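You operate a simulated robot arm through the tools that you are given. There is no shell and no other tool. Be economical: measure what you need, move in short steps, check, and stop when the job is done.

Carry out the task below with a simulated robot arm. There is one attempt and no reset: what you move stays moved.

TASK
Strip the blue block in the work table's vise and put it away.
Fine: its dial to FREE; pin into the rack's free hole before the vise lever is freed; jaw slid open; block onto the rubber mat.

It is judged by the outcome, as a careful person would: the job done as asked, and still so three seconds after it is handed in. It fails if anything else is knocked over, pushed out of place, dropped, spilled or broken.

THE ROBOT
A 6-joint arm with a two-finger parallel gripper, fixed in place. Base frame: the origin is at the foot of the arm, x ahead of it, y to its left, z up; the work surface is at about z = 0.864. Lengths are in m, angles in degrees, forces in N, time in s.
With the tool pointing down near the work surface it reaches from about 0.26 to 0.68 m from the base axis. Its first joint turns from -66.0 to 66.0 degrees. Payload 2.9 kg.
Tool frame: the origin (TCP) lies between the finger pads and is the grasp point; the fingertips stand 0.03 m ahead of it; z points along the fingers, y is the line along which they close. The gripper opens to 0.11 m. The fingers are 0.02 m wide and 0.01 m thick; the gripper's body (0.048 by 0.112 m) begins 0.055 m behind the TCP.
Orientation is that of the tool frame in the base frame, as a unit quaternion [x, y, z, w]. With the fingers straight down and closing along the base's y, the tool's x points along the base's -x, its y along +y and its z along -z.

THE INTERFACE
- The arm moves only by the tool drive_tool. Its argument "moves" is text: rows parted by semicolons, each of 7 numbers parted by spaces: the shift along the base's x, y, z in units of 30 mm (1.0 is 30 mm), then the turn, a rotation vector about the base's x, y, z in units of 5 degrees (1.0 is 5 degrees), then the gripper command, from -1 (shut) to 1 (fully open), values between in proportion. In form: tx ty tz wx wy wz gripper; .... A call has 1 to 12 rows; each row shifts and turns the commanded pose from where the row before left it. A call with a number of a shift or a turn outside -1 to 1 is refused whole. A row lasts 0.2 s, in which the tool goes at most 0.05 m and 8.6 degrees; a call with a longer step from one row to the next is refused whole, and so is a gripper value outside its range. A pose out of reach is approached as far as the arm can. The call stops where the force on the tool passes 70 N (or 10 N more than at its start, if that is more) or the arm is blocked; 0.2 s more then pass. The fingers move at their own pace (about 0.108 m/s each) and stop on an object; they squeeze with about 21 N. The grip force told is the motor's: it shows also when the fingers shut on nothing. Time passes only in rows, and 0.2 s behind the last, so rows that do not move let the fingers close. It gives the time, the measured TCP pose, the force on the tool (base axes), the opening and the grip force at its end, in the units of the frame above (readings bear some noise).
- Cameras (640 x 400 px; columns grow to the right, rows downward): "scene" is fixed at [0.0946, 0.4459, 1.4014]; the picture's right is [-0.60, -0.80, 0.00], its down [-0.34, 0.25, -0.91] and it looks along [0.73, -0.54, -0.42] (base axes); focal length 349 px, centre (320, 200). "wrist" rides on the gripper at [-0.036, 0, -0.057] in the tool frame; the picture's right is [0.00, -1.00, 0.00], its down [0.97, 0.00, -0.24] and it looks along [0.24, 0.00, 0.97] (tool axes); focal length 218 px, centre (320, 200).
- snapshot(camera): a new picture of that camera. No time passes.
- point_at(camera, pixels): for up to 12 pixels [column, row] of the newest picture of that camera ("zoom" is the newest enlarged one), the place [x, y, z] in the base frame of the surface seen there, good to about 0.002 m. No time passes.
- enlarge(camera, box): a new picture of the part [left, top, right, bottom] of that camera's present view, enlarged. No time passes.
- job_done(): hands the job in; it is judged then, once.

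Work in short steps. Measure before you move; look again where a grasp or a placing could have gone wrong, and mend it. You have 80 turns and 46 pictures in all, the two below and enlarged ones among them. Open the gripper and draw the arm clear of the work before you hand the job in, unless the task says otherwise; then end with one line.

The tools are called after "Emit:" as name(argument=value, ...) on one line, values as JSON. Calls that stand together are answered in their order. drive_tool: Moves the arm, as the interface text tells. Its arguments: {"type":"object","properties":{"moves":{"type":"string"}},"required":["moves"]} The other tools are called the same way: snapshot (camera) takes a picture; point_at (camera, pixels) gives the place of the surface under pixels of a picture; enlarge (camera, box) takes an enlarged picture of a part of a camera's view; job_done () hands the job in.

At the start:

```text
time: 0.0
tcp_pos: [0.4453, 0.0666, 1.2167]
ee_rot: [0.0, 1.0, 0.0, 0.0]
wrist_force: [-0.2, 0.2, -0.2]
opening: 0.1101
gripper_force: 0.1
```

scene: 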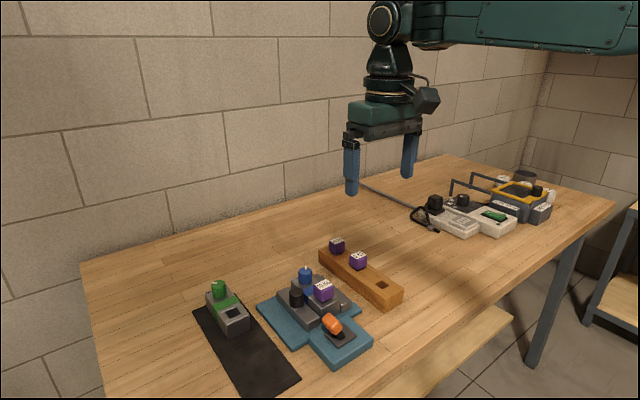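
wrist: 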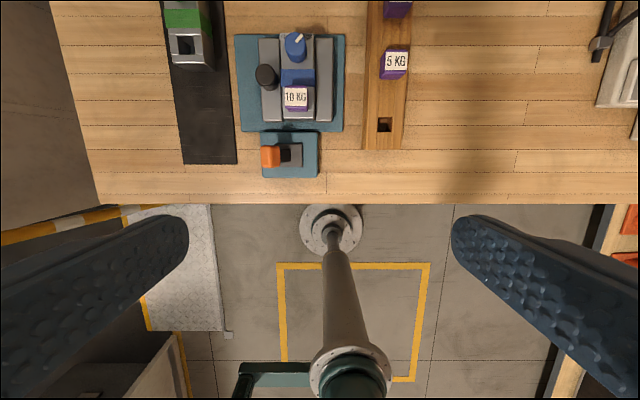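

I'll enlarge both views on the vise to identify its parts.

Emit:
enlarge(camera="scene", box=[190, 220, 410, 390])

Emit:
enlarge(camera="wrist", box=[150, 0, 430, 190])

```text
2.35 times, centred on (300, 305) of scene
```

zoom: 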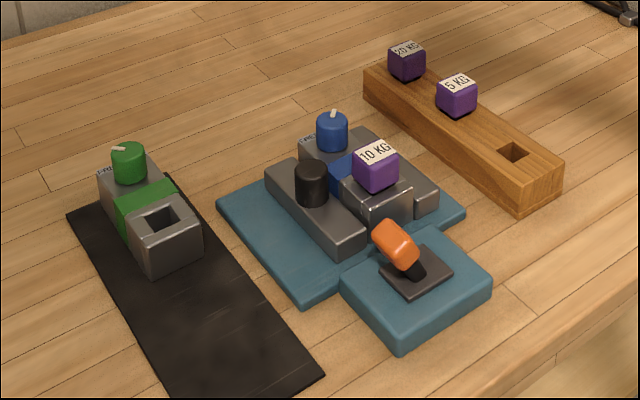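

```text
2.11 times, centred on (290, 95) of wrist
```

zoom: 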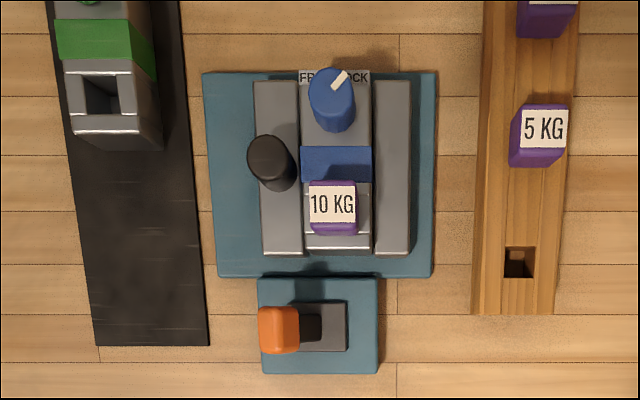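

Block holds a blue dial (pointer towards LOCK) and a purple pin "10 KG"; the rack's free hole is at the near end. I measure these parts.

Emit:
point_at(camera="zoom", pixels=[[333, 205], [328, 85], [342, 80], [262, 155], [278, 325], [310, 325], [519, 262], [335, 165], [280, 230], [395, 180], [150, 250], [545, 130]])

Emit:
point_at(camera="scene", pixels=[[323, 285], [305, 270], [297, 290], [332, 323], [383, 285], [240, 345], [345, 345], [358, 255], [337, 242], [265, 315]])

```text
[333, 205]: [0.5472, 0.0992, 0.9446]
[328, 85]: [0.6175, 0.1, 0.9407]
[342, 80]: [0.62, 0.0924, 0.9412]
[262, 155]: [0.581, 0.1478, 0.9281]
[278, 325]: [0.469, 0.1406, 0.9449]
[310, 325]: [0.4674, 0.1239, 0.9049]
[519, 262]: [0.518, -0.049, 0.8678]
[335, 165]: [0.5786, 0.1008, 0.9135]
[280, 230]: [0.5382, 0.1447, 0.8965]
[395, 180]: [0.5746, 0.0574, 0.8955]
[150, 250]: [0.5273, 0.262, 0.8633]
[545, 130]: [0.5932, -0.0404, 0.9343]
```

```text
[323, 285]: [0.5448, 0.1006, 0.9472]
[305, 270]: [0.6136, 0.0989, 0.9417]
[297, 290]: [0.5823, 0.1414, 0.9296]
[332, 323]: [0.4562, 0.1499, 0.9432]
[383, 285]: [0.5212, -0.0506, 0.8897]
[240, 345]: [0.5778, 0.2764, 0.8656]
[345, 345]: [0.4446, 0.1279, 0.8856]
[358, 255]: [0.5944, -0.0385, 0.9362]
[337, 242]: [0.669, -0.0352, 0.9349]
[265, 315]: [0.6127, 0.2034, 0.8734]
```

I move above the vise for a closer wrist view.

Emit:
drive_tool(moves="1 0.3 -0.5 0 0 0 1; 1 0.3 -0.5 0 0 0 1; 1 0.3 -0.5 0 0 0 1; 1 0.2 -0.5 0 0 0 1; 0.5 0 -0.5 0 0 0 1; 0 0 0 0 0 0 1")

Emit:
enlarge(camera="wrist", box=[160, 60, 520, 300])

```text
time: 1.4
tcp_pos: [0.5799, 0.0996, 1.1428]
ee_rot: [0.001, 1.0, 0.0, -0.001]
wrist_force: [-0.2, -1.6, -0.5]
opening: 0.1099
gripper_force: 0.1
```

```text
1.67 times, centred on (340, 180) of wrist
```

zoom: 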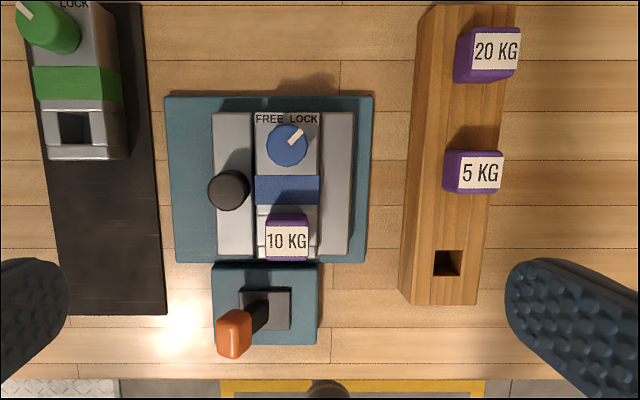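

Emit:
point_at(camera="zoom", pixels=[[287, 146], [270, 146], [304, 146], [287, 162], [296, 134], [287, 241], [268, 241], [306, 241], [287, 220], [287, 258], [260, 190], [316, 190]])

Emit:
point_at(camera="zoom", pixels=[[269, 119], [303, 119], [229, 190], [234, 335], [262, 312], [280, 312], [447, 264], [447, 253], [436, 264], [460, 264], [447, 275], [330, 190]])

Emit:
point_at(camera="zoom", pixels=[[60, 310], [164, 310], [150, 180], [45, 180], [100, 155], [470, 175], [440, 290], [408, 290], [475, 290], [120, 145], [185, 250], [215, 340]])

```text
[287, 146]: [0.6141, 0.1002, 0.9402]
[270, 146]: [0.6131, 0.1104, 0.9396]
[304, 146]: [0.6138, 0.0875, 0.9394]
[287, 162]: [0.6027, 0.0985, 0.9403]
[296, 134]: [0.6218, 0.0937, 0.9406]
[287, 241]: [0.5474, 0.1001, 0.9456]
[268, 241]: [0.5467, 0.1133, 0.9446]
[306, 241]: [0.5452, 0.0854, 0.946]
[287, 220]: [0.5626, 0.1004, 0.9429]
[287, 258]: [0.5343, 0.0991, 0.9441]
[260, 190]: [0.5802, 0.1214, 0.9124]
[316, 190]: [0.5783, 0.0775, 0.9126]
```

```text
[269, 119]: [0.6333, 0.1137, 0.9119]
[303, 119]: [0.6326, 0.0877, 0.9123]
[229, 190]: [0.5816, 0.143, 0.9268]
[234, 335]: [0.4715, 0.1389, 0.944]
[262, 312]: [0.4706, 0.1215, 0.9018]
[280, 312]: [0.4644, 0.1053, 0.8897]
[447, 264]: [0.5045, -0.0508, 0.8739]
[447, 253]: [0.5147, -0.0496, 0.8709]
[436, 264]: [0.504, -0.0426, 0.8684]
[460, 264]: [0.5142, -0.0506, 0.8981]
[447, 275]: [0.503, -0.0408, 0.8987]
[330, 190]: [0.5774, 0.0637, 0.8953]
```

```text
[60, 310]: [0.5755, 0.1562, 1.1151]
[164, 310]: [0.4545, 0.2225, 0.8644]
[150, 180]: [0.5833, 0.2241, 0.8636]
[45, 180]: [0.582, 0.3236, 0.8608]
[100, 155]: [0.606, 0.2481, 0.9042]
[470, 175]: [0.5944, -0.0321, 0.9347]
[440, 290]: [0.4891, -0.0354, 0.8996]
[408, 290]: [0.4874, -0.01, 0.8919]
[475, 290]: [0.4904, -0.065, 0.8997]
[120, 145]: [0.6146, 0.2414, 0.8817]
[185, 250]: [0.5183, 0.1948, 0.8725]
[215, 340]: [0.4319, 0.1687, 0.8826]
```

Dial centre ≈(0.613, 0.099), top 0.940, pointer −35°; FREE is about +36°. I pre-rotate −35° above it and stop at z≈1.0.

Emit:
drive_tool(moves="0.55 0 -0.7 0 0 -1 -0.1; 0.55 0 -0.7 0 0 -1 -0.1; 0 0 -0.7 0 0 -1 -0.1; 0 0 -0.7 0 0 -1 -0.1; 0 0 -0.7 0 0 -1 -0.1; 0 0 -0.6 0 0 -1 -0.1; 0 0 -0.6 0 0 -1 -0.1; 0 0 0 0 0 0 -0.1")

Emit:
snapshot(camera="wrist")

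```text
time: 3.2
tcp_pos: [0.613, 0.1, 1.0003]
ee_rot: [0.301, 0.954, 0.0, 0.001]
wrist_force: [0.0, 1.2, 0.0]
opening: 0.0496
gripper_force: 0.0
```

```text
40 pictures are left
```

wrist: 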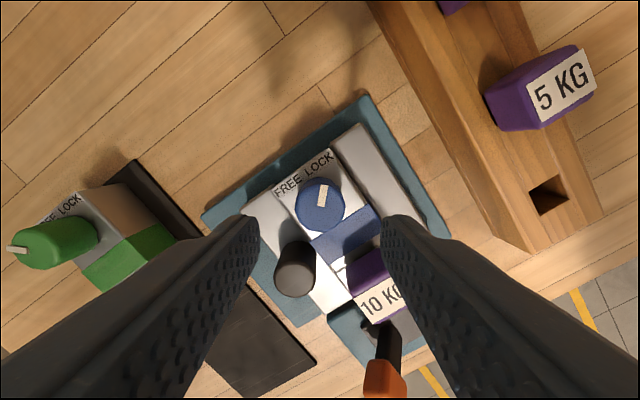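

Aligned with the pointer. Descend and grip the dial.

Emit:
drive_tool(moves="0 0 -0.6 0 0 0 -0.1; 0 0 -0.6 0 0 0 -0.1; 0 0 -0.55 0 0 0 -0.1; 0 0 0 0 0 0 -0.1; 0 0 0 0 0 0 -1; 0 0 0 0 0 0 -1; 0 0 0 0 0 0 -1")

```text
time: 4.8
tcp_pos: [0.6141, 0.0981, 0.9481]
ee_rot: [0.3, 0.954, 0.0, 0.0]
wrist_force: [1.4, 0.8, -0.1]
opening: 0.029
gripper_force: 20.7
```

Gripped at 0.029 m. I turn +70° about z.

Emit:
drive_tool(moves="0 0 0 0 0 1 -1; 0 0 0 0 0 1 -1; 0 0 0 0 0 1 -1; 0 0 0 0 0 1 -1; 0 0 0 0 0 1 -1; 0 0 0 0 0 1 -1; 0 0 0 0 0 1 -1")

Emit:
drive_tool(moves="0 0 0 0 0 1 -1; 0 0 0 0 0 1 -1; 0 0 0 0 0 1 -1; 0 0 0 0 0 1 -1; 0 0 0 0 0 1 -1; 0 0 0 0 0 1 -1; 0 0 0 0 0 1 -1; 0 0 0 0 0 0.3 -1")

Emit:
snapshot(camera="wrist")

```text
time: 6.4
tcp_pos: [0.6135, 0.098, 0.9483]
ee_rot: [0.0, 1.0, 0.0, 0.0]
wrist_force: [-3.8, 0.6, 1.8]
opening: 0.0291
gripper_force: 21.1
```

```text
time: 8.2
tcp_pos: [0.6131, 0.0987, 0.9478]
ee_rot: [-0.314, 0.949, 0.0, 0.0]
wrist_force: [3.3, 2.3, 3.9]
opening: 0.0288
gripper_force: 21.5
```

```text
39 pictures are left
```

wrist: 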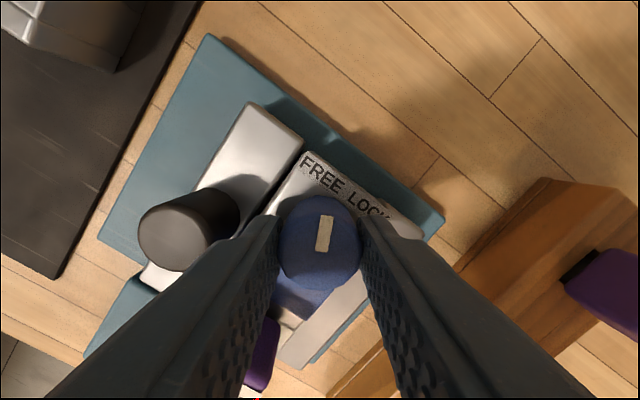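

The dial turned with the fingers and points at FREE. Release, rise and level the wrist over the pin, then check.

Emit:
drive_tool(moves="0 0 0 0 0 0 -0.1; 0 0 0 0 0 0 -0.1; 0 0 0.8 0 0 0 -0.1; 0 0 0.8 0 0 0 -0.1; 0 0 0.8 0 0 -1 -0.1; 0 0 0.8 0 0 -1 -0.1; 0 0 0 0 0 -1 -0.1; 0 0 0 0 0 -1 -0.1; 0 0 0 0 0 -1 -0.1; 0 0 0 0 0 -1 -0.1; 0 0 0 0 0 -1 -0.1; 0 0 0 0 0 -0.3 -0.1")

Emit:
snapshot(camera="wrist")

```text
time: 10.8
tcp_pos: [0.6123, 0.0982, 1.0439]
ee_rot: [0.0, 1.0, 0.0, 0.0]
wrist_force: [-0.1, 0.0, -1.0]
opening: 0.0494
gripper_force: 0.0
```

```text
38 pictures are left
```

wrist: 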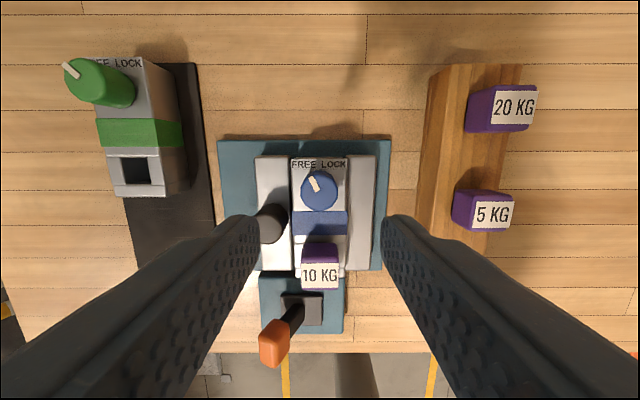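

Emit:
enlarge(camera="wrist", box=[260, 145, 380, 220])

Emit:
enlarge(camera="wrist", box=[50, 40, 200, 134])

```text
5.33 times, centred on (320, 182) of wrist
```

zoom: 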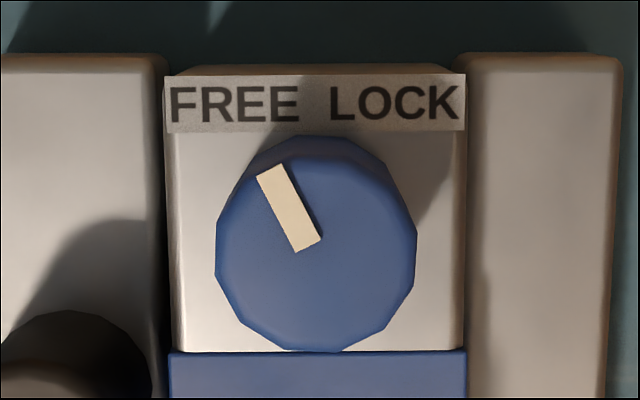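

```text
4.26 times, centred on (125, 87) of wrist
```

zoom: 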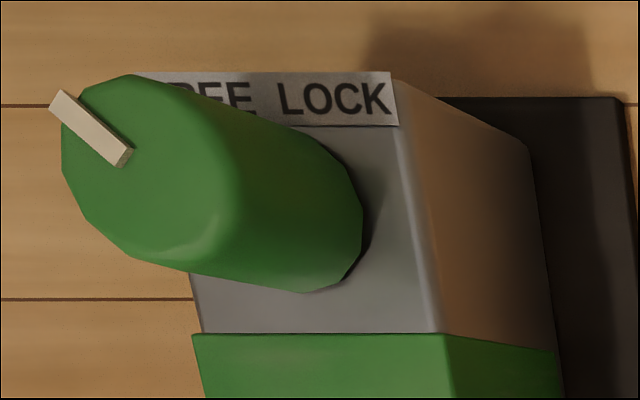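

The pointer is at about +28° only; the green dial's FREE is ≈ +45–50°. I regrip and turn ~17° more.

Emit:
drive_tool(moves="0 0 -0.8 0 0 0 -0.1; 0 0 -0.8 0 0 0 -0.1; 0 0 -0.8 0 0 0 -0.1; 0 0 -0.8 0 0 0 -0.1; 0 0 0 0 0 0 -1; 0 0 0 0 0 0 -1; 0 0 0 0 0 0 -1; 0 0 0 0 0 1 -1; 0 0 0 0 0 1 -1; 0 0 0 0 0 1 -1; 0 0 0 0 0 0.5 -1; 0 0 0 0 0 0 -1")

Emit:
drive_tool(moves="0 0 0 0 0 0 -0.1; 0 0 0 0 0 0 -0.1; 0 0 0.8 0 0 0 -0.1; 0 0 0.8 0 0 0 -0.1; 0 0 0.8 0 0 -1 -0.1; 0 0 0.8 0 0 -1 -0.1; 0 0 0 0 0 -1 -0.1; 0 0 0 0 0 -0.5 -0.1; 0 0 0 0 0 0 -0.1")

Emit:
enlarge(camera="wrist", box=[260, 145, 380, 220])

```text
time: 13.4
tcp_pos: [0.6129, 0.0982, 0.9465]
ee_rot: [-0.152, 0.988, 0.0, 0.001]
wrist_force: [0.6, -0.5, -0.5]
opening: 0.0291
gripper_force: 20.5
```

```text
time: 15.4
tcp_pos: [0.6122, 0.0977, 1.0443]
ee_rot: [0.001, 1.0, 0.0, 0.0]
wrist_force: [-0.3, -0.3, -0.4]
opening: 0.0495
gripper_force: 0.0
```

```text
5.33 times, centred on (320, 182) of wrist
```

zoom: 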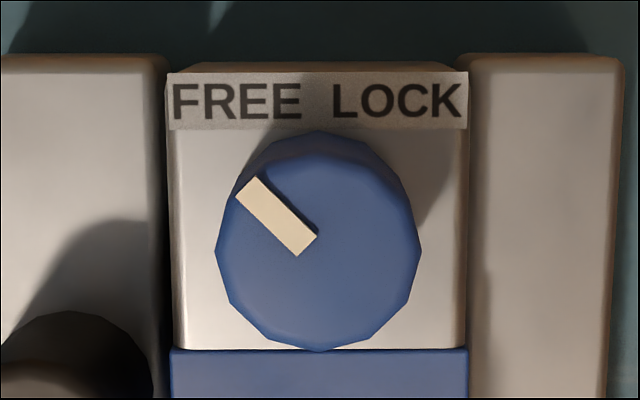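

Pointer is at 45° = FREE. Now I look closely at the pins and the lever.

Emit:
enlarge(camera="scene", box=[280, 260, 360, 310])

Emit:
enlarge(camera="scene", box=[315, 230, 411, 310])

```text
8.00 times, centred on (320, 285) of scene
```

zoom: 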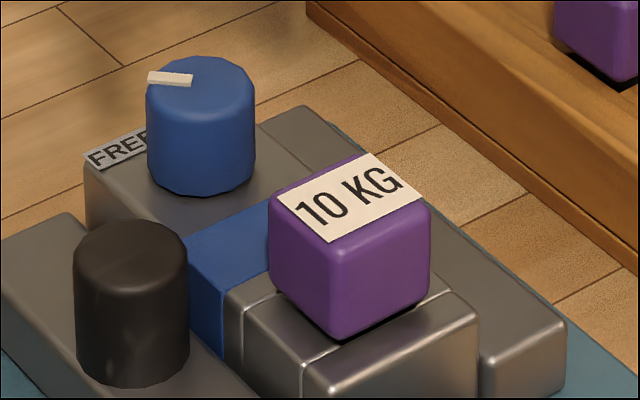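

```text
5.00 times, centred on (363, 270) of scene
```

zoom: 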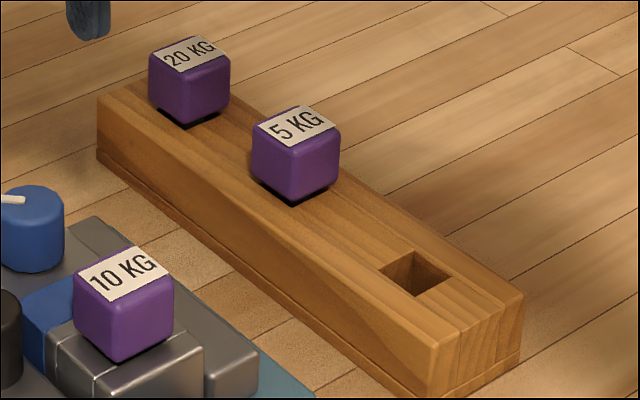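

Emit:
point_at(camera="zoom", pixels=[[375, 273], [412, 249], [459, 277], [418, 301], [437, 345], [520, 295], [100, 100], [255, 185], [396, 258], [438, 262], [397, 288], [440, 290]])

Emit:
point_at(camera="scene", pixels=[[314, 285], [332, 284], [322, 301], [324, 280], [337, 255], [358, 270]])

```text
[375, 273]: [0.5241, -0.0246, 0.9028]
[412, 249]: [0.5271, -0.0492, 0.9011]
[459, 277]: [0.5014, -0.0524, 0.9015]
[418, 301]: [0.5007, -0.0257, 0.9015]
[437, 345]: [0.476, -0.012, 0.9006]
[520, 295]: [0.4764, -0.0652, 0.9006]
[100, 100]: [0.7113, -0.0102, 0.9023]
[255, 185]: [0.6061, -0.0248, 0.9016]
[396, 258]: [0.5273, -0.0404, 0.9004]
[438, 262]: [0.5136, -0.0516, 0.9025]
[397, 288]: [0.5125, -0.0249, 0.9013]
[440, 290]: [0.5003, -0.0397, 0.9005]
```

```text
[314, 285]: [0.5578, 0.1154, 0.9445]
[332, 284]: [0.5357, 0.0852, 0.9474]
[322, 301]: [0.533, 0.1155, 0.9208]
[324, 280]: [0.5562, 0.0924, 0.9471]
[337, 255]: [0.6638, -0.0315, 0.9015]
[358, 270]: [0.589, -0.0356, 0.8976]
```

Hole centre ≈(0.5135, −0.038), rack top 0.901; pin head centre (0.547, 0.100), top 0.946. I go over the pin, descend to TCP 0.952 and grip.

Emit:
drive_tool(moves="-0.73 0.02 0 0 0 0 -0.1; -0.73 0.02 0 0 0 0 -0.1; -0.72 0.02 0 0 0 0 -0.1; 0 0 -0.8 0 0 0 -0.1; 0 0 -0.8 0 0 0 -0.1; 0 0 -0.8 0 0 0 -0.1; 0 0 -0.67 0 0 0 -0.1; 0 0 0 0 0 0 -0.1; 0 0 0 0 0 0 -1; 0 0 0 0 0 0 -1; 0 0 0 0 0 0 -1")

Emit:
snapshot(camera="wrist")

```text
time: 17.8
tcp_pos: [0.5472, 0.1007, 0.952]
ee_rot: [-0.001, 1.0, 0.0, 0.0]
wrist_force: [0.5, 0.3, 0.1]
opening: 0.031
gripper_force: 21.2
```

```text
32 pictures are left
```

wrist: 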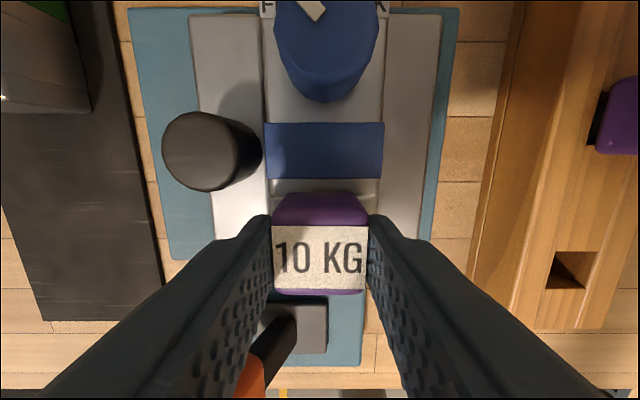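

Gripped at 0.031 m. Lift straight up.

Emit:
drive_tool(moves="0 0 0.4 0 0 0 -1; 0 0 0.4 0 0 0 -1; 0 0 0.6 0 0 0 -1; 0 0 0.8 0 0 0 -1; 0 0 0.8 0 0 0 -1; 0 0 0.5 0 0 0 -1; 0 0 0 0 0 0 -1")

Emit:
snapshot(camera="scene")

```text
time: 19.4
tcp_pos: [0.5459, 0.101, 1.0576]
ee_rot: [0.0, 1.0, 0.0, 0.0]
wrist_force: [0.0, -0.3, 0.0]
opening: 0.0313
gripper_force: 21.1
```

```text
31 pictures are left
```

scene: 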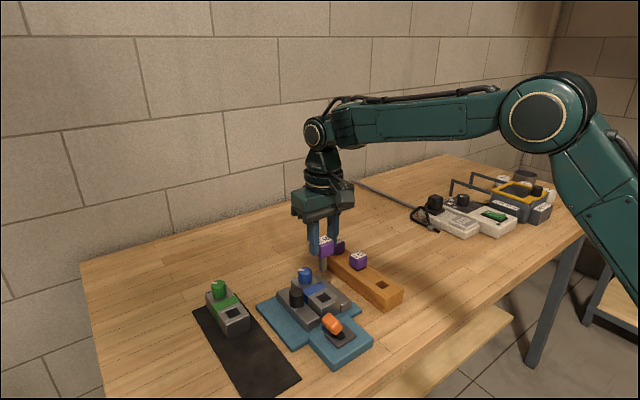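

The pin is out. I check its shank and its place in the grip.

Emit:
enlarge(camera="scene", box=[280, 215, 376, 275])

Emit:
point_at(camera="zoom", pixels=[[310, 170], [285, 350], [285, 370], [290, 290], [305, 360], [262, 360], [285, 250]])

```text
6.67 times, centred on (328, 245) of scene
```

zoom: 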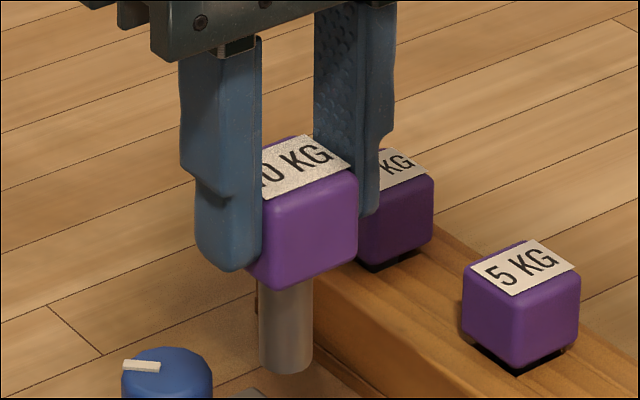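

```text
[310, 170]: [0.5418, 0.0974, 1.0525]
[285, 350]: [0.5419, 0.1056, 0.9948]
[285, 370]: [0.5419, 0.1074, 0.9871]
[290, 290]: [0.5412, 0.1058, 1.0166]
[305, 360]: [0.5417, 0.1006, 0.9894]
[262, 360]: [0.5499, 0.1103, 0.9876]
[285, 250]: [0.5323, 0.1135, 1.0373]
```

Shank is round, ~16 mm, its bottom 0.070 below the TCP. Move over the hole at height, then lower to just above it.

Emit:
drive_tool(moves="-0.2 -0.9 0 0 0 0 -1; -0.2 -0.95 0 0 0 0 -1; -0.2 -0.95 0 0 0 0 -1; -0.2 -0.95 0 0 0 0 -1; -0.27 -0.88 0 0 0 0 -1; 0 0 -0.9 0 0 0 -1; 0 0 -0.9 0 0 0 -1; 0 0 -0.4 0 0 0 -1; 0 0 0 0 0 0 -1")

Emit:
enlarge(camera="scene", box=[340, 225, 436, 305])

Emit:
snapshot(camera="wrist")

```text
time: 21.4
tcp_pos: [0.5156, -0.038, 0.9901]
ee_rot: [0.001, 1.0, -0.001, 0.0]
wrist_force: [0.7, -1.1, -0.3]
opening: 0.0311
gripper_force: 20.8
```

```text
5.00 times, centred on (388, 265) of scene
```

zoom: 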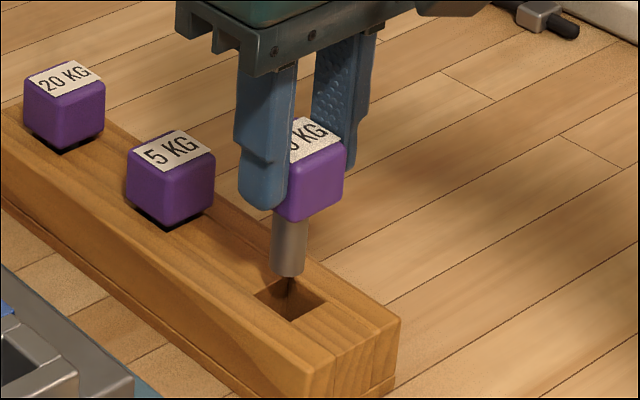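

```text
28 pictures are left
```

wrist: 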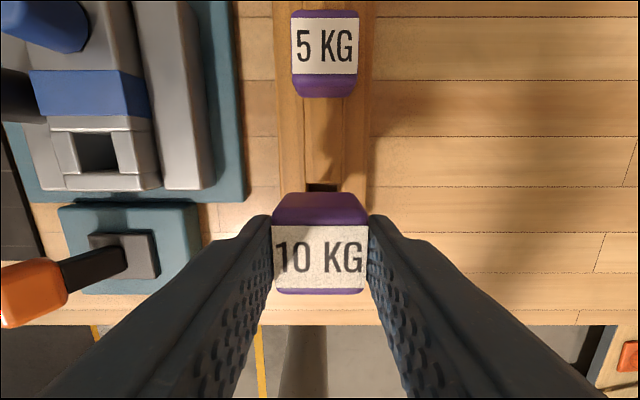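

Emit:
point_at(camera="zoom", pixels=[[275, 260], [288, 265], [301, 260], [288, 245], [253, 296], [290, 322], [329, 300]])

```text
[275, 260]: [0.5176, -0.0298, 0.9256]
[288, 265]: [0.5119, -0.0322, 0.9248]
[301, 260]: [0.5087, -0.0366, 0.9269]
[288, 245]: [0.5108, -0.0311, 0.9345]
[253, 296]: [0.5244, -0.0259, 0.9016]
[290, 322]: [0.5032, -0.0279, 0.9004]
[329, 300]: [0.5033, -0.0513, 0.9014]
```

Small correction (−1.5 mm x, −1 mm y), then lower into the hole.

Emit:
drive_tool(moves="-0.05 -0.03 0 0 0 0 -1; 0 0 -0.4 0 0 0 -1; 0 0 -0.4 0 0 0 -1; 0 0 -0.4 0 0 0 -1; 0 0 -0.35 0 0 0 -1; 0 0 0 0 0 0 -1")

```text
time: 22.8
tcp_pos: [0.5141, -0.0382, 0.9449]
ee_rot: [-0.001, 1.0, 0.0, 0.001]
wrist_force: [0.4, 0.7, -0.5]
opening: 0.0313
gripper_force: 21.5
```

Emit:
drive_tool(moves="0 0 -0.1 0 0 0 -1; 0 0 0 0 0 0 -1")

Emit:
enlarge(camera="scene", box=[340, 225, 436, 305])

```text
time: 23.4
tcp_pos: [0.514, -0.0389, 0.9416]
ee_rot: [0.0, 1.0, -0.001, 0.0]
wrist_force: [0.7, -1.0, -0.8]
opening: 0.0313
gripper_force: 20.7
```

```text
5.00 times, centred on (388, 265) of scene
```

zoom: 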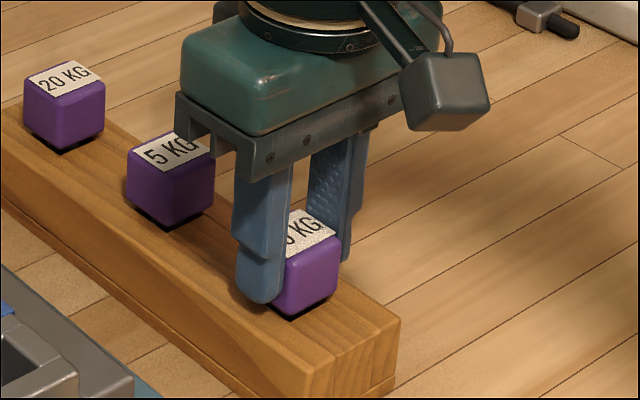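

Seated on the rack. Release, rise, and look.

Emit:
drive_tool(moves="0 0 -0.03 0 0 0 -1; 0 0 0 0 0 0 -0.1; 0 0 0 0 0 0 -0.1; 0 0 0.8 0 0 0 -0.1; 0 0 0.8 0 0 0 -0.1; 0 0 0.8 0 0 0 -0.1; 0 0 0.8 0 0 0 -0.1; 0 0.8 0.8 0 0 0 -0.1; 0 0.9 0.5 0 0 0 -0.1; 0 0.9 0 0 0 0 -0.1; 0 0.9 0 0 0 0 -0.1; 0 0.9 0 0 0 0 -0.1")

Emit:
snapshot(camera="wrist")

Emit:
enlarge(camera="scene", box=[250, 230, 410, 370])

```text
time: 26.0
tcp_pos: [0.5146, 0.0926, 1.0753]
ee_rot: [-0.001, 1.0, 0.001, -0.001]
wrist_force: [-0.1, -0.3, 0.0]
opening: 0.0494
gripper_force: 0.1
```

```text
26 pictures are left
```

wrist: 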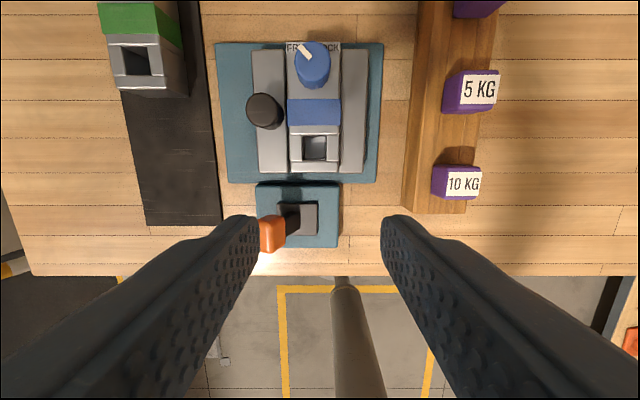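

```text
2.86 times, centred on (330, 300) of scene
```

zoom: 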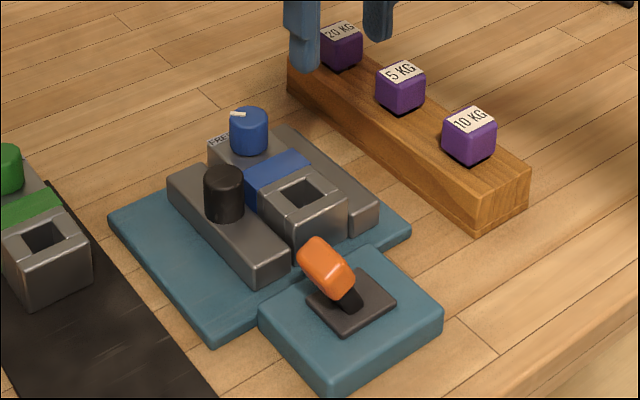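

Pin is in the rack, others undisturbed. I zoom in on the lever.

Emit:
enlarge(camera="scene", box=[305, 305, 385, 365])

Emit:
point_at(camera="zoom", pixels=[[165, 90], [215, 80], [270, 150], [200, 140], [300, 260], [350, 290], [370, 180], [190, 240], [300, 380], [450, 240]])

Emit:
enlarge(camera="wrist", box=[230, 170, 370, 260])

Emit:
point_at(camera="zoom", pixels=[[190, 300], [165, 300], [225, 300], [190, 240], [190, 340], [290, 220], [330, 220], [350, 160], [240, 300], [260, 260]])

```text
6.67 times, centred on (345, 335) of scene
```

zoom: 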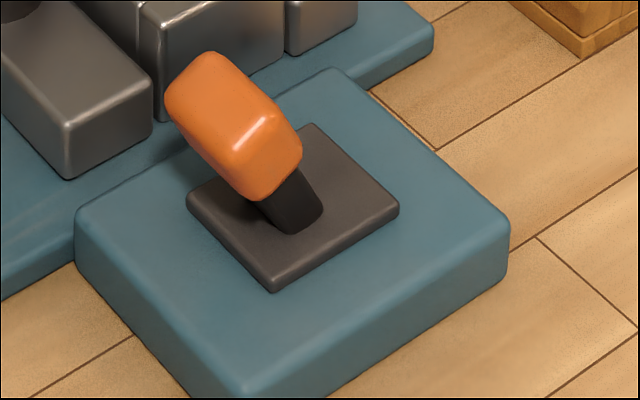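

```text
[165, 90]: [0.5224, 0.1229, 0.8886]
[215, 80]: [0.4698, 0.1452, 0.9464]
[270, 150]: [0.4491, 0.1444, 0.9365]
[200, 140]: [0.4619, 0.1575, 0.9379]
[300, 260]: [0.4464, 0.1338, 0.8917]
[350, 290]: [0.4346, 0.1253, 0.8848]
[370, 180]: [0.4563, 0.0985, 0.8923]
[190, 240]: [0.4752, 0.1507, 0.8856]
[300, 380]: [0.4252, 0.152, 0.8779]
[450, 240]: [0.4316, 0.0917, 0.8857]
```

```text
4.44 times, centred on (300, 215) of wrist
```

zoom: 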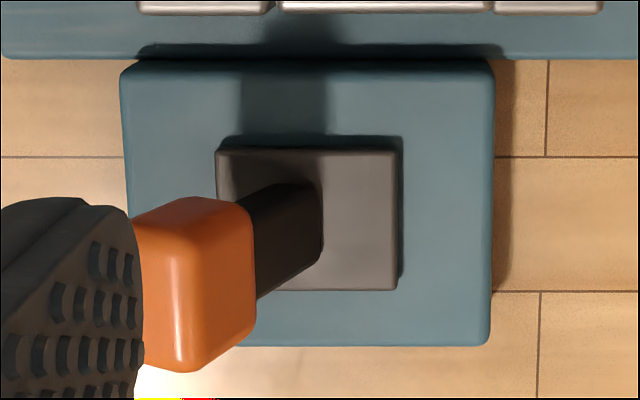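

```text
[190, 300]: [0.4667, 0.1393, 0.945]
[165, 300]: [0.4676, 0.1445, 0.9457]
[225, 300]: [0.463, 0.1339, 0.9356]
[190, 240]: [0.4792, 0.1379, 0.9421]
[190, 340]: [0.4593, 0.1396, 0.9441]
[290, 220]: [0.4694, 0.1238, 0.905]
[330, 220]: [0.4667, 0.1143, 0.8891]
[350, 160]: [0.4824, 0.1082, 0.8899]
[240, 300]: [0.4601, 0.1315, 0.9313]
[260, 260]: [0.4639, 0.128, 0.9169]
```

Handle centre ≈(0.464, 0.147, 0.937), leaning +y about pivot y≈0.113. I bring closed fingers down on its +y side, then push −y.

Emit:
drive_tool(moves="-0.43 0.8 0 0 0 0 -1; -0.42 0.8 0 0 0 0 -1; -0.42 0.8 0 0 0 0 -1; -0.42 0.75 0 0 0 0 -1; 0 0 -0.8 0 0 0 -1; 0 0 -0.8 0 0 0 -1; 0 0 -0.8 0 0 0 -1; 0 0 -0.8 0 0 0 -1; 0 0 -0.7 0 0 0 -1; 0 0 -0.54 0 0 0 -1; 0 0 0 0 0 0 -1")

Emit:
enlarge(camera="scene", box=[270, 260, 430, 370])

```text
time: 28.4
tcp_pos: [0.4638, 0.1865, 0.9409]
ee_rot: [0.0, 1.0, 0.001, 0.0]
wrist_force: [-0.4, 0.0, -0.7]
opening: 0.0
gripper_force: 20.7
```

```text
3.64 times, centred on (350, 315) of scene
```

zoom: 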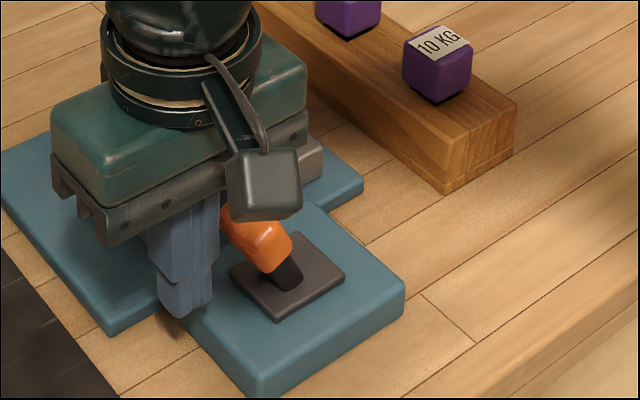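

In place. Push −y in small steps.

Emit:
drive_tool(moves="0 -0.3 0 0 0 0 -1; 0 -0.3 0 0 0 0 -1; 0 -0.3 0 0 0 0 -1; 0 -0.3 0 0 0 0 -1; 0 -0.3 0 0 0 0 -1; 0 -0.3 0 0 0 0 -1; 0 -0.2 0 0 0 0 -1; 0 0 0 0 0 0 -1")

Emit:
enlarge(camera="scene", box=[270, 260, 430, 370])

```text
time: 29.7
tcp_pos: [0.4643, 0.1452, 0.9489]
ee_rot: [-0.004, 1.0, 0.003, 0.005]
wrist_force: [-8.4, 2.5, 11.0]
opening: 0.0001
gripper_force: 21.4
stopped in row 6: the force on the tool passed its limit (the readings are from after the stop); the commanded pose is now the measured one
```

```text
3.64 times, centred on (350, 315) of scene
```

zoom: 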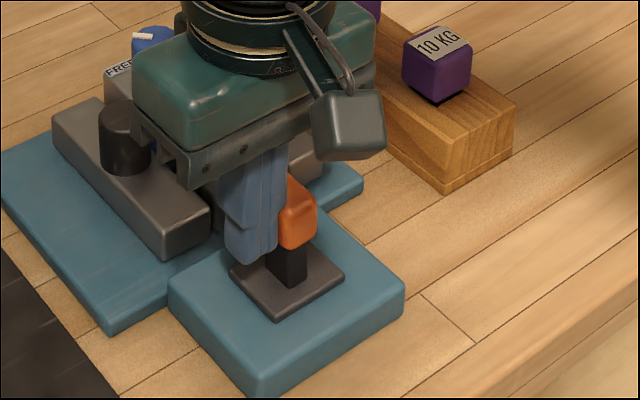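

The force limit stopped me with the lever about upright. I back off and look at where the lever rests.

Emit:
drive_tool(moves="0 0.3 0 0 0 0 -1; 0 0.6 0.2 0 0 0 -1; 0 0.6 0.6 0 0 0 -1; 0 0.6 0.8 0 0 0 -1; 0 0 0 0 0 0 -1")

Emit:
enlarge(camera="scene", box=[270, 260, 430, 370])

Emit:
snapshot(camera="wrist")

```text
time: 30.9
tcp_pos: [0.4638, 0.2085, 0.9968]
ee_rot: [-0.002, 1.0, 0.002, 0.005]
wrist_force: [-0.8, -0.5, -0.6]
opening: 0.0
gripper_force: 20.8
```

```text
3.64 times, centred on (350, 315) of scene
```

zoom: 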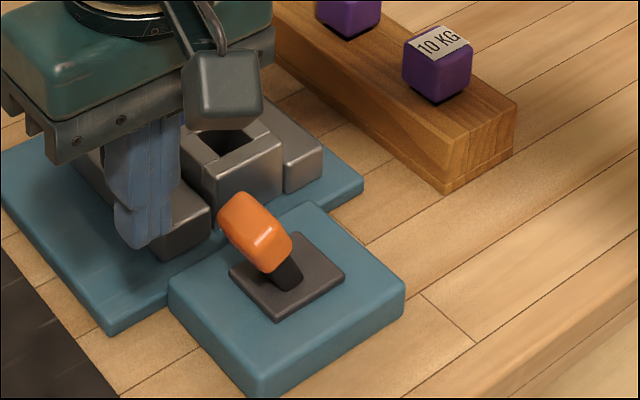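

```text
19 pictures are left
```

wrist: 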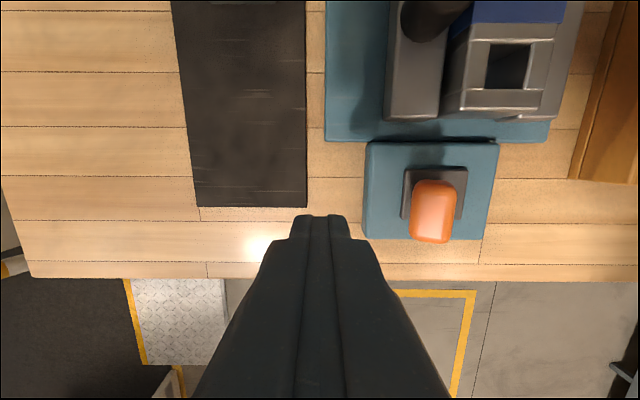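

The lever is spring-biased and snapped back; it must go past centre. I push higher on the handle for leverage.

Emit:
drive_tool(moves="0 -0.4 -0.6 0 0 0 -1; 0 -0.4 -0.7 0 0 0 -1; 0 -0.3 0 0 0 0 -1; 0 -0.3 0 0 0 0 -1; 0 -0.4 0 0 0 0 -1; 0 -0.4 0 0 0 0 -1; 0 -0.4 0 0 0 0 -1; 0 -0.4 0 0 0 0 -1; 0 -0.3 -0.1 0 0 0 -1; 0 0 0 0 0 0 -1")

Emit:
enlarge(camera="scene", box=[270, 260, 430, 370])

```text
time: 33.1
tcp_pos: [0.4643, 0.1184, 0.9571]
ee_rot: [-0.016, 1.0, 0.01, 0.008]
wrist_force: [-5.9, 57.6, 34.7]
opening: 0.0001
gripper_force: 20.8
```

```text
3.64 times, centred on (350, 315) of scene
```

zoom: 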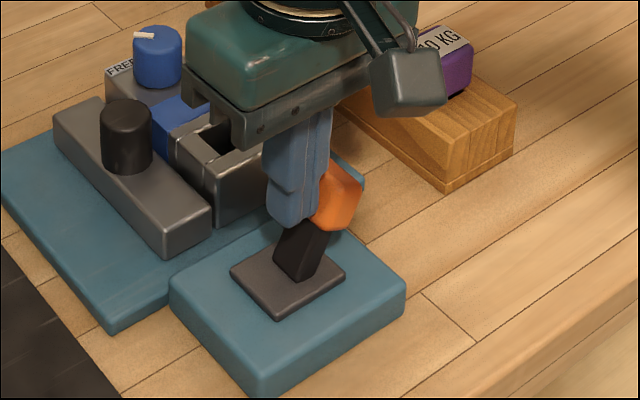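

The lever is past centre with 58 N now, likely near its stop. Back off and look.

Emit:
drive_tool(moves="0 0.3 0.1 0 0 0 -1; 0 0.6 0.3 0 0 0 -1; 0 0.5 0.7 0 0 0 -1; 0 0.5 0.8 0 0 0 -1; 0 0 0 0 0 0 -1")

Emit:
enlarge(camera="scene", box=[270, 260, 430, 370])

```text
time: 34.3
tcp_pos: [0.4649, 0.1669, 1.0117]
ee_rot: [-0.002, 1.0, 0.003, 0.005]
wrist_force: [-0.3, -0.3, 0.3]
opening: 0.0
gripper_force: 21.2
```

```text
3.64 times, centred on (350, 315) of scene
```

zoom: 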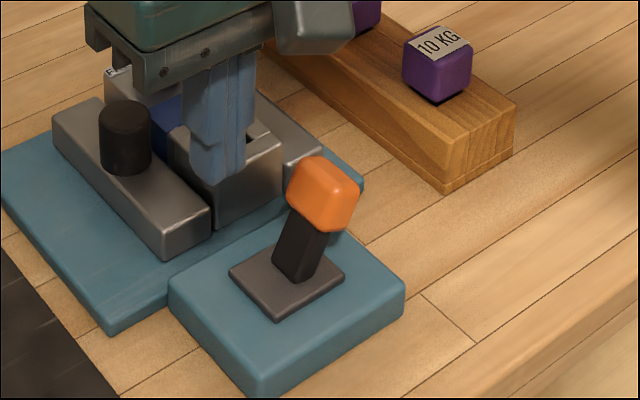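

The lever stays leaning to the other side: freed. Now rise, rotate 90° and go above the jaw's black knob at (0.5816, 0.143).

Emit:
drive_tool(moves="0 0 0.8 0 0 1 -1; 0 0 0.7 0 0 1 -1; 0.3 -0.05 0 0 0 1 -1; 0.3 -0.05 0 0 0 1 -1; 0.3 -0.05 0 0 0 1 -1; 0.3 -0.05 0 0 0 1 -1; 0.3 -0.05 0 0 0 1 -1; 0.3 -0.05 0 0 0 1 -1; 0.3 -0.05 0 0 0 1 -1; 0.3 -0.05 0 0 0 1 -1; 0.3 -0.05 0 0 0 1 -1; 0.3 -0.05 0 0 0 1 -1")

Emit:
drive_tool(moves="0.3 -0.05 0 0 0 1 -0.1; 0.3 -0.05 0 0 0 1 -0.1; 0.3 -0.05 0 0 0 1 -0.1; 0 -0.15 0 0 0 1 -0.1; 0 0 0 0 0 1 -0.1; 0 0 0 0 0 1 -0.1; 0 0 0 0 0 0 -0.1")

Emit:
snapshot(camera="wrist")

```text
time: 36.9
tcp_pos: [0.5547, 0.15, 1.0548]
ee_rot: [-0.503, 0.864, 0.005, 0.002]
wrist_force: [0.4, -0.3, 0.4]
opening: 0.0003
gripper_force: 20.7
```

```text
time: 38.5
tcp_pos: [0.5824, 0.1414, 1.0567]
ee_rot: [0.71, -0.705, -0.005, -0.001]
wrist_force: [0.6, -0.1, -0.6]
opening: 0.0494
gripper_force: 0.0
```

```text
16 pictures are left
```

wrist: 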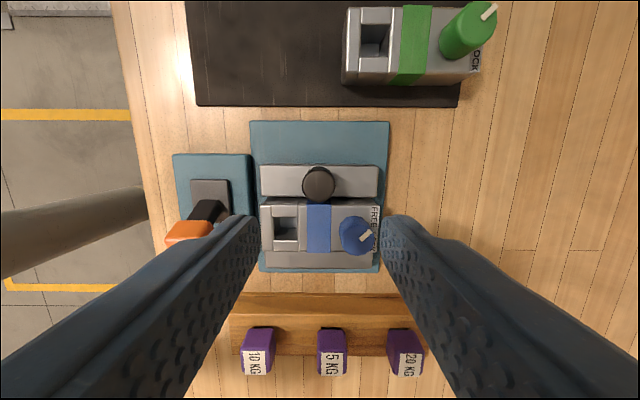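

Emit:
point_at(camera="wrist", pixels=[[318, 185], [304, 185], [333, 185], [318, 171], [290, 168], [290, 193], [320, 125], [263, 180], [376, 180], [350, 207], [262, 225], [300, 95]])

Emit:
enlarge(camera="wrist", box=[240, 115, 400, 275])

```text
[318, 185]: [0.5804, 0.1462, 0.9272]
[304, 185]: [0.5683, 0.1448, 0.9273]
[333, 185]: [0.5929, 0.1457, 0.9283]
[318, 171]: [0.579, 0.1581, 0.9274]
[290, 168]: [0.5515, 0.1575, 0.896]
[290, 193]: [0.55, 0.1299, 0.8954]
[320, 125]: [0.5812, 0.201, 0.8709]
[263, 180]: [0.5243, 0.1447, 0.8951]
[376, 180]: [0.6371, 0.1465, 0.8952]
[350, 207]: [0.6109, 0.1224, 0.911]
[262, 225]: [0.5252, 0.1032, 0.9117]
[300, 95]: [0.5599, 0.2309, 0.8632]
```

```text
2.50 times, centred on (320, 195) of wrist
```

zoom: 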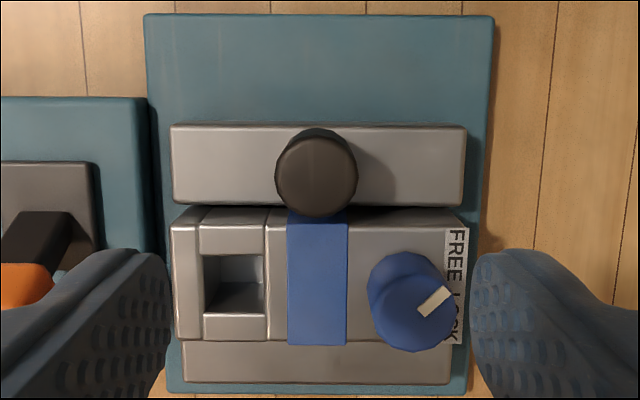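

Knob centre (0.5807, 0.145), top 0.928, jaw top 0.896. Descend to TCP ≈0.932 and grip along x.

Emit:
drive_tool(moves="-0.05 0.1 -0.8 0 0 0 -0.1; 0 0 -0.8 0 0 0 -0.1; 0 0 -0.8 0 0 0 -0.1; 0 0 -0.8 0 0 0 -0.1; 0 0 -0.6 0 0 0 -0.1; 0 0 -0.33 0 0 0 -0.1; 0 0 0 0 0 0 -0.1; 0 0 0 0 0 0 -1; 0 0 0 0 0 0 -1; 0 0 0 0 0 0 -1")

```text
time: 40.7
tcp_pos: [0.5801, 0.144, 0.9317]
ee_rot: [0.709, -0.705, -0.004, -0.001]
wrist_force: [0.6, -0.2, -3.7]
opening: 0.0292
gripper_force: 44.8
```

Gripped. Slide the jaw +y gently.

Emit:
drive_tool(moves="0 0.2 0 0 0 0 -1; 0 0.2 0 0 0 0 -1; 0 0.2 0 0 0 0 -1; 0 0.2 0 0 0 0 -1; 0 0.2 0 0 0 0 -1; 0 0 0 0 0 0 -1")

Emit:
snapshot(camera="wrist")

```text
time: 42.1
tcp_pos: [0.5816, 0.1728, 0.9315]
ee_rot: [0.709, -0.705, -0.006, -0.001]
wrist_force: [-8.8, -0.4, -0.6]
opening: 0.0293
gripper_force: 44.8
```

```text
14 pictures are left
```

wrist: 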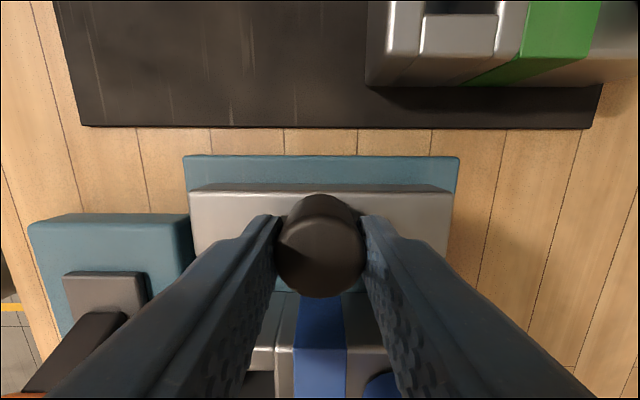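

Moved 29 mm freely. I try further to the stop.

Emit:
drive_tool(moves="0 0.15 0 0 0 0 -1; 0 0.15 0 0 0 0 -1; 0 0 0 0 0 0 -1")

```text
time: 42.9
tcp_pos: [0.5801, 0.1827, 0.933]
ee_rot: [0.709, -0.705, -0.006, -0.001]
wrist_force: [-13.3, -4.1, -3.1]
opening: 0.0291
gripper_force: 44.8
```

Slid ~39 mm; open enough. Release, rise and move toward a view of the block.

Emit:
drive_tool(moves="0 0 0 0 0 0 -0.1; 0 0 0 0 0 0 -0.1; 0 0 0.8 0 0 0 -0.1; 0 0 0.8 0 0 0 -0.1; 0 0 0.8 0 0 0 -0.1; 0 0 0.8 0 0 0 -0.1; 0 0 0.8 0 0 0 -0.1; 0 -0.4 0.3 0 0 0 -0.1; 0 -0.4 0 0 0 0 -0.1; 0 0 0 0 0 0 -0.1")

Emit:
snapshot(camera="wrist")

Emit:
enlarge(camera="scene", box=[190, 240, 390, 390])

```text
time: 45.1
tcp_pos: [0.5815, 0.1589, 1.0615]
ee_rot: [0.709, -0.705, -0.005, -0.001]
wrist_force: [0.3, -1.1, 0.4]
opening: 0.0497
gripper_force: 0.0
```

```text
13 pictures are left
```

wrist: 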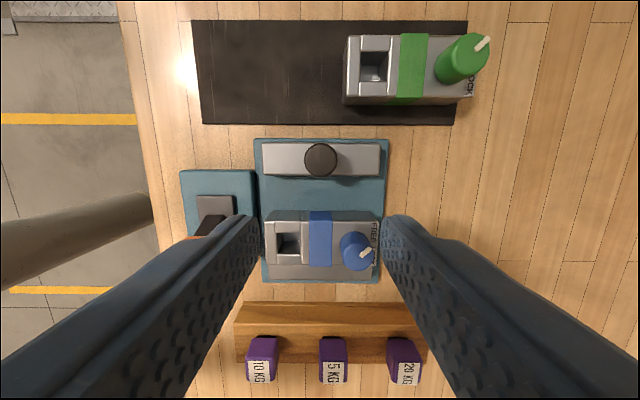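

```text
2.67 times, centred on (290, 315) of scene
```

zoom: 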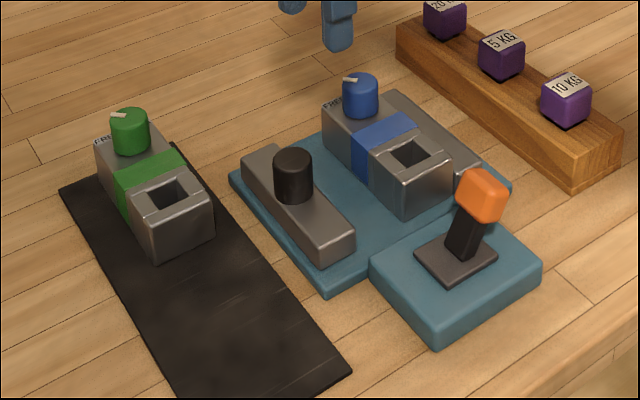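

Emit:
point_at(camera="wrist", pixels=[[193, 24], [202, 122], [452, 122], [464, 24], [346, 100], [347, 40], [352, 92], [350, 62], [320, 120], [250, 100], [320, 22], [468, 96]])

Emit:
point_at(camera="wrist", pixels=[[266, 218], [266, 260], [378, 260], [372, 218], [320, 215], [320, 262], [310, 272], [268, 276], [372, 276], [320, 200], [320, 174], [360, 212]])

```text
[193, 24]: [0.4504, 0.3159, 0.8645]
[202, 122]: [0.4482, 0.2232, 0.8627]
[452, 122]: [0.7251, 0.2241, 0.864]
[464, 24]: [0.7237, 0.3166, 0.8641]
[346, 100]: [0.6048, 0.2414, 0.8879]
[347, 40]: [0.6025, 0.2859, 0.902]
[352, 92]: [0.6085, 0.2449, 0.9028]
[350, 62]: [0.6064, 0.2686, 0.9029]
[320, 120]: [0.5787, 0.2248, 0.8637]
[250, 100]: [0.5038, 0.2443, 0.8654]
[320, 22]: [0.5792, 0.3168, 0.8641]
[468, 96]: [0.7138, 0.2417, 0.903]
```

```text
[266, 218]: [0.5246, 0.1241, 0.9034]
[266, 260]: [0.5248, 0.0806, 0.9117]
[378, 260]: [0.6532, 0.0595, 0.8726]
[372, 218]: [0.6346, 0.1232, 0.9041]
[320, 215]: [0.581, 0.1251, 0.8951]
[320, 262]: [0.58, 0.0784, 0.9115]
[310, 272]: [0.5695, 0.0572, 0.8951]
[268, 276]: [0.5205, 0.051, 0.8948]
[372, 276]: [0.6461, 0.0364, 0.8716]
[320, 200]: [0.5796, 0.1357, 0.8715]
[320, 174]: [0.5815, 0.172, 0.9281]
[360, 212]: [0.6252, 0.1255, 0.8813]
```

Mat: x 0.449–0.725, y 0.222–0.318; green block occupies x ≥0.603, so I'll set the blue block centred at (0.526, 0.268). Rotate back and move above the block centre (0.581, 0.101).

Emit:
drive_tool(moves="0 -0.2 0 0 0 -1 0.2; 0 -0.2 0 0 0 -1 0.2; 0 -0.2 0 0 0 -1 0.2; 0 -0.2 0 0 0 -1 0.2; 0 -0.2 0 0 0 -1 0.2; 0 -0.2 0 0 0 -1 0.2; 0 -0.2 0 0 0 -1 0.2; 0 -0.2 0 0 0 -1 0.2; 0 -0.2 0 0 0 -1 0.2; 0 -0.13 0 0 0 -1 0.2; 0 0 0 0 0 -1 0.2; 0 0 0 0 0 -1 0.2")

Emit:
drive_tool(moves="0 0 0 0 0 -1 0.2; 0 0 0 0 0 -1 0.2; 0 0 0 0 0 -1 0.2; 0 0 0 0 0 -1 0.2; 0 0 0 0 0 -1 0.2; 0 0 0 0 0 -1 0.2; 0 0 0 -0.07 0.11 -0.05 0.2; 0 0 0 0 0 0 0.2")

Emit:
snapshot(camera="wrist")

```text
time: 47.7
tcp_pos: [0.5793, 0.1004, 1.0612]
ee_rot: [-0.26, 0.966, 0.004, 0.003]
wrist_force: [1.3, -0.7, -1.0]
opening: 0.0661
gripper_force: 0.2
```

```text
time: 49.5
tcp_pos: [0.5792, 0.1017, 1.0622]
ee_rot: [0.0, 1.0, -0.001, -0.001]
wrist_force: [-0.4, -0.2, 0.6]
opening: 0.0659
gripper_force: 0.0
```

```text
11 pictures are left
```

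wrist: 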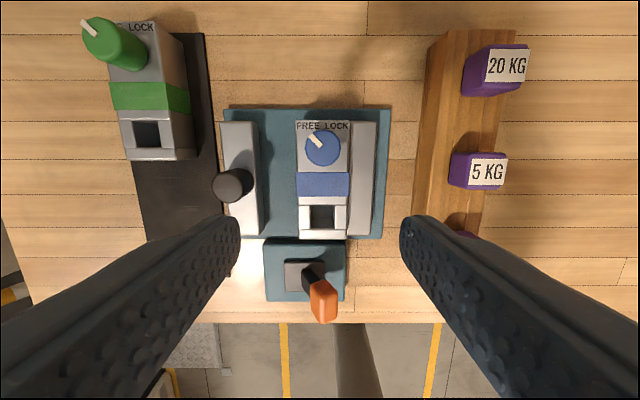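

Aligned. Descend to TCP 0.930 and grip the block.

Emit:
drive_tool(moves="0.04 -0.03 -0.8 0 0 0 0.2; 0 0 -0.8 0 0 0 0.2; 0 0 -0.8 0 0 0 0.2; 0 0 -0.8 0 0 0 0.2; 0 0 -0.7 0 0 0 0.2; 0 0 -0.5 0 0 0 0.2; 0 0 0 0 0 0 0.2; 0 0 0 0 0 0 -1; 0 0 0 0 0 0 -1; 0 0 0 0 0 0 -1; 0 0 0 0 0 0 -1")

Emit:
snapshot(camera="wrist")

```text
time: 51.9
tcp_pos: [0.58, 0.1002, 0.9294]
ee_rot: [-0.001, 1.0, -0.001, 0.001]
wrist_force: [0.9, -1.1, 0.5]
opening: 0.0497
gripper_force: 20.6
```

```text
10 pictures are left
```

wrist: 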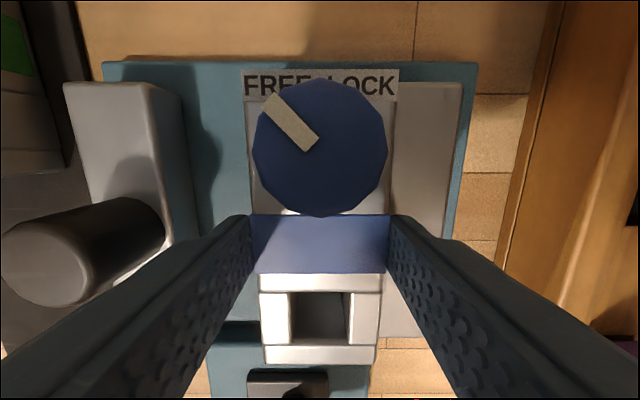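

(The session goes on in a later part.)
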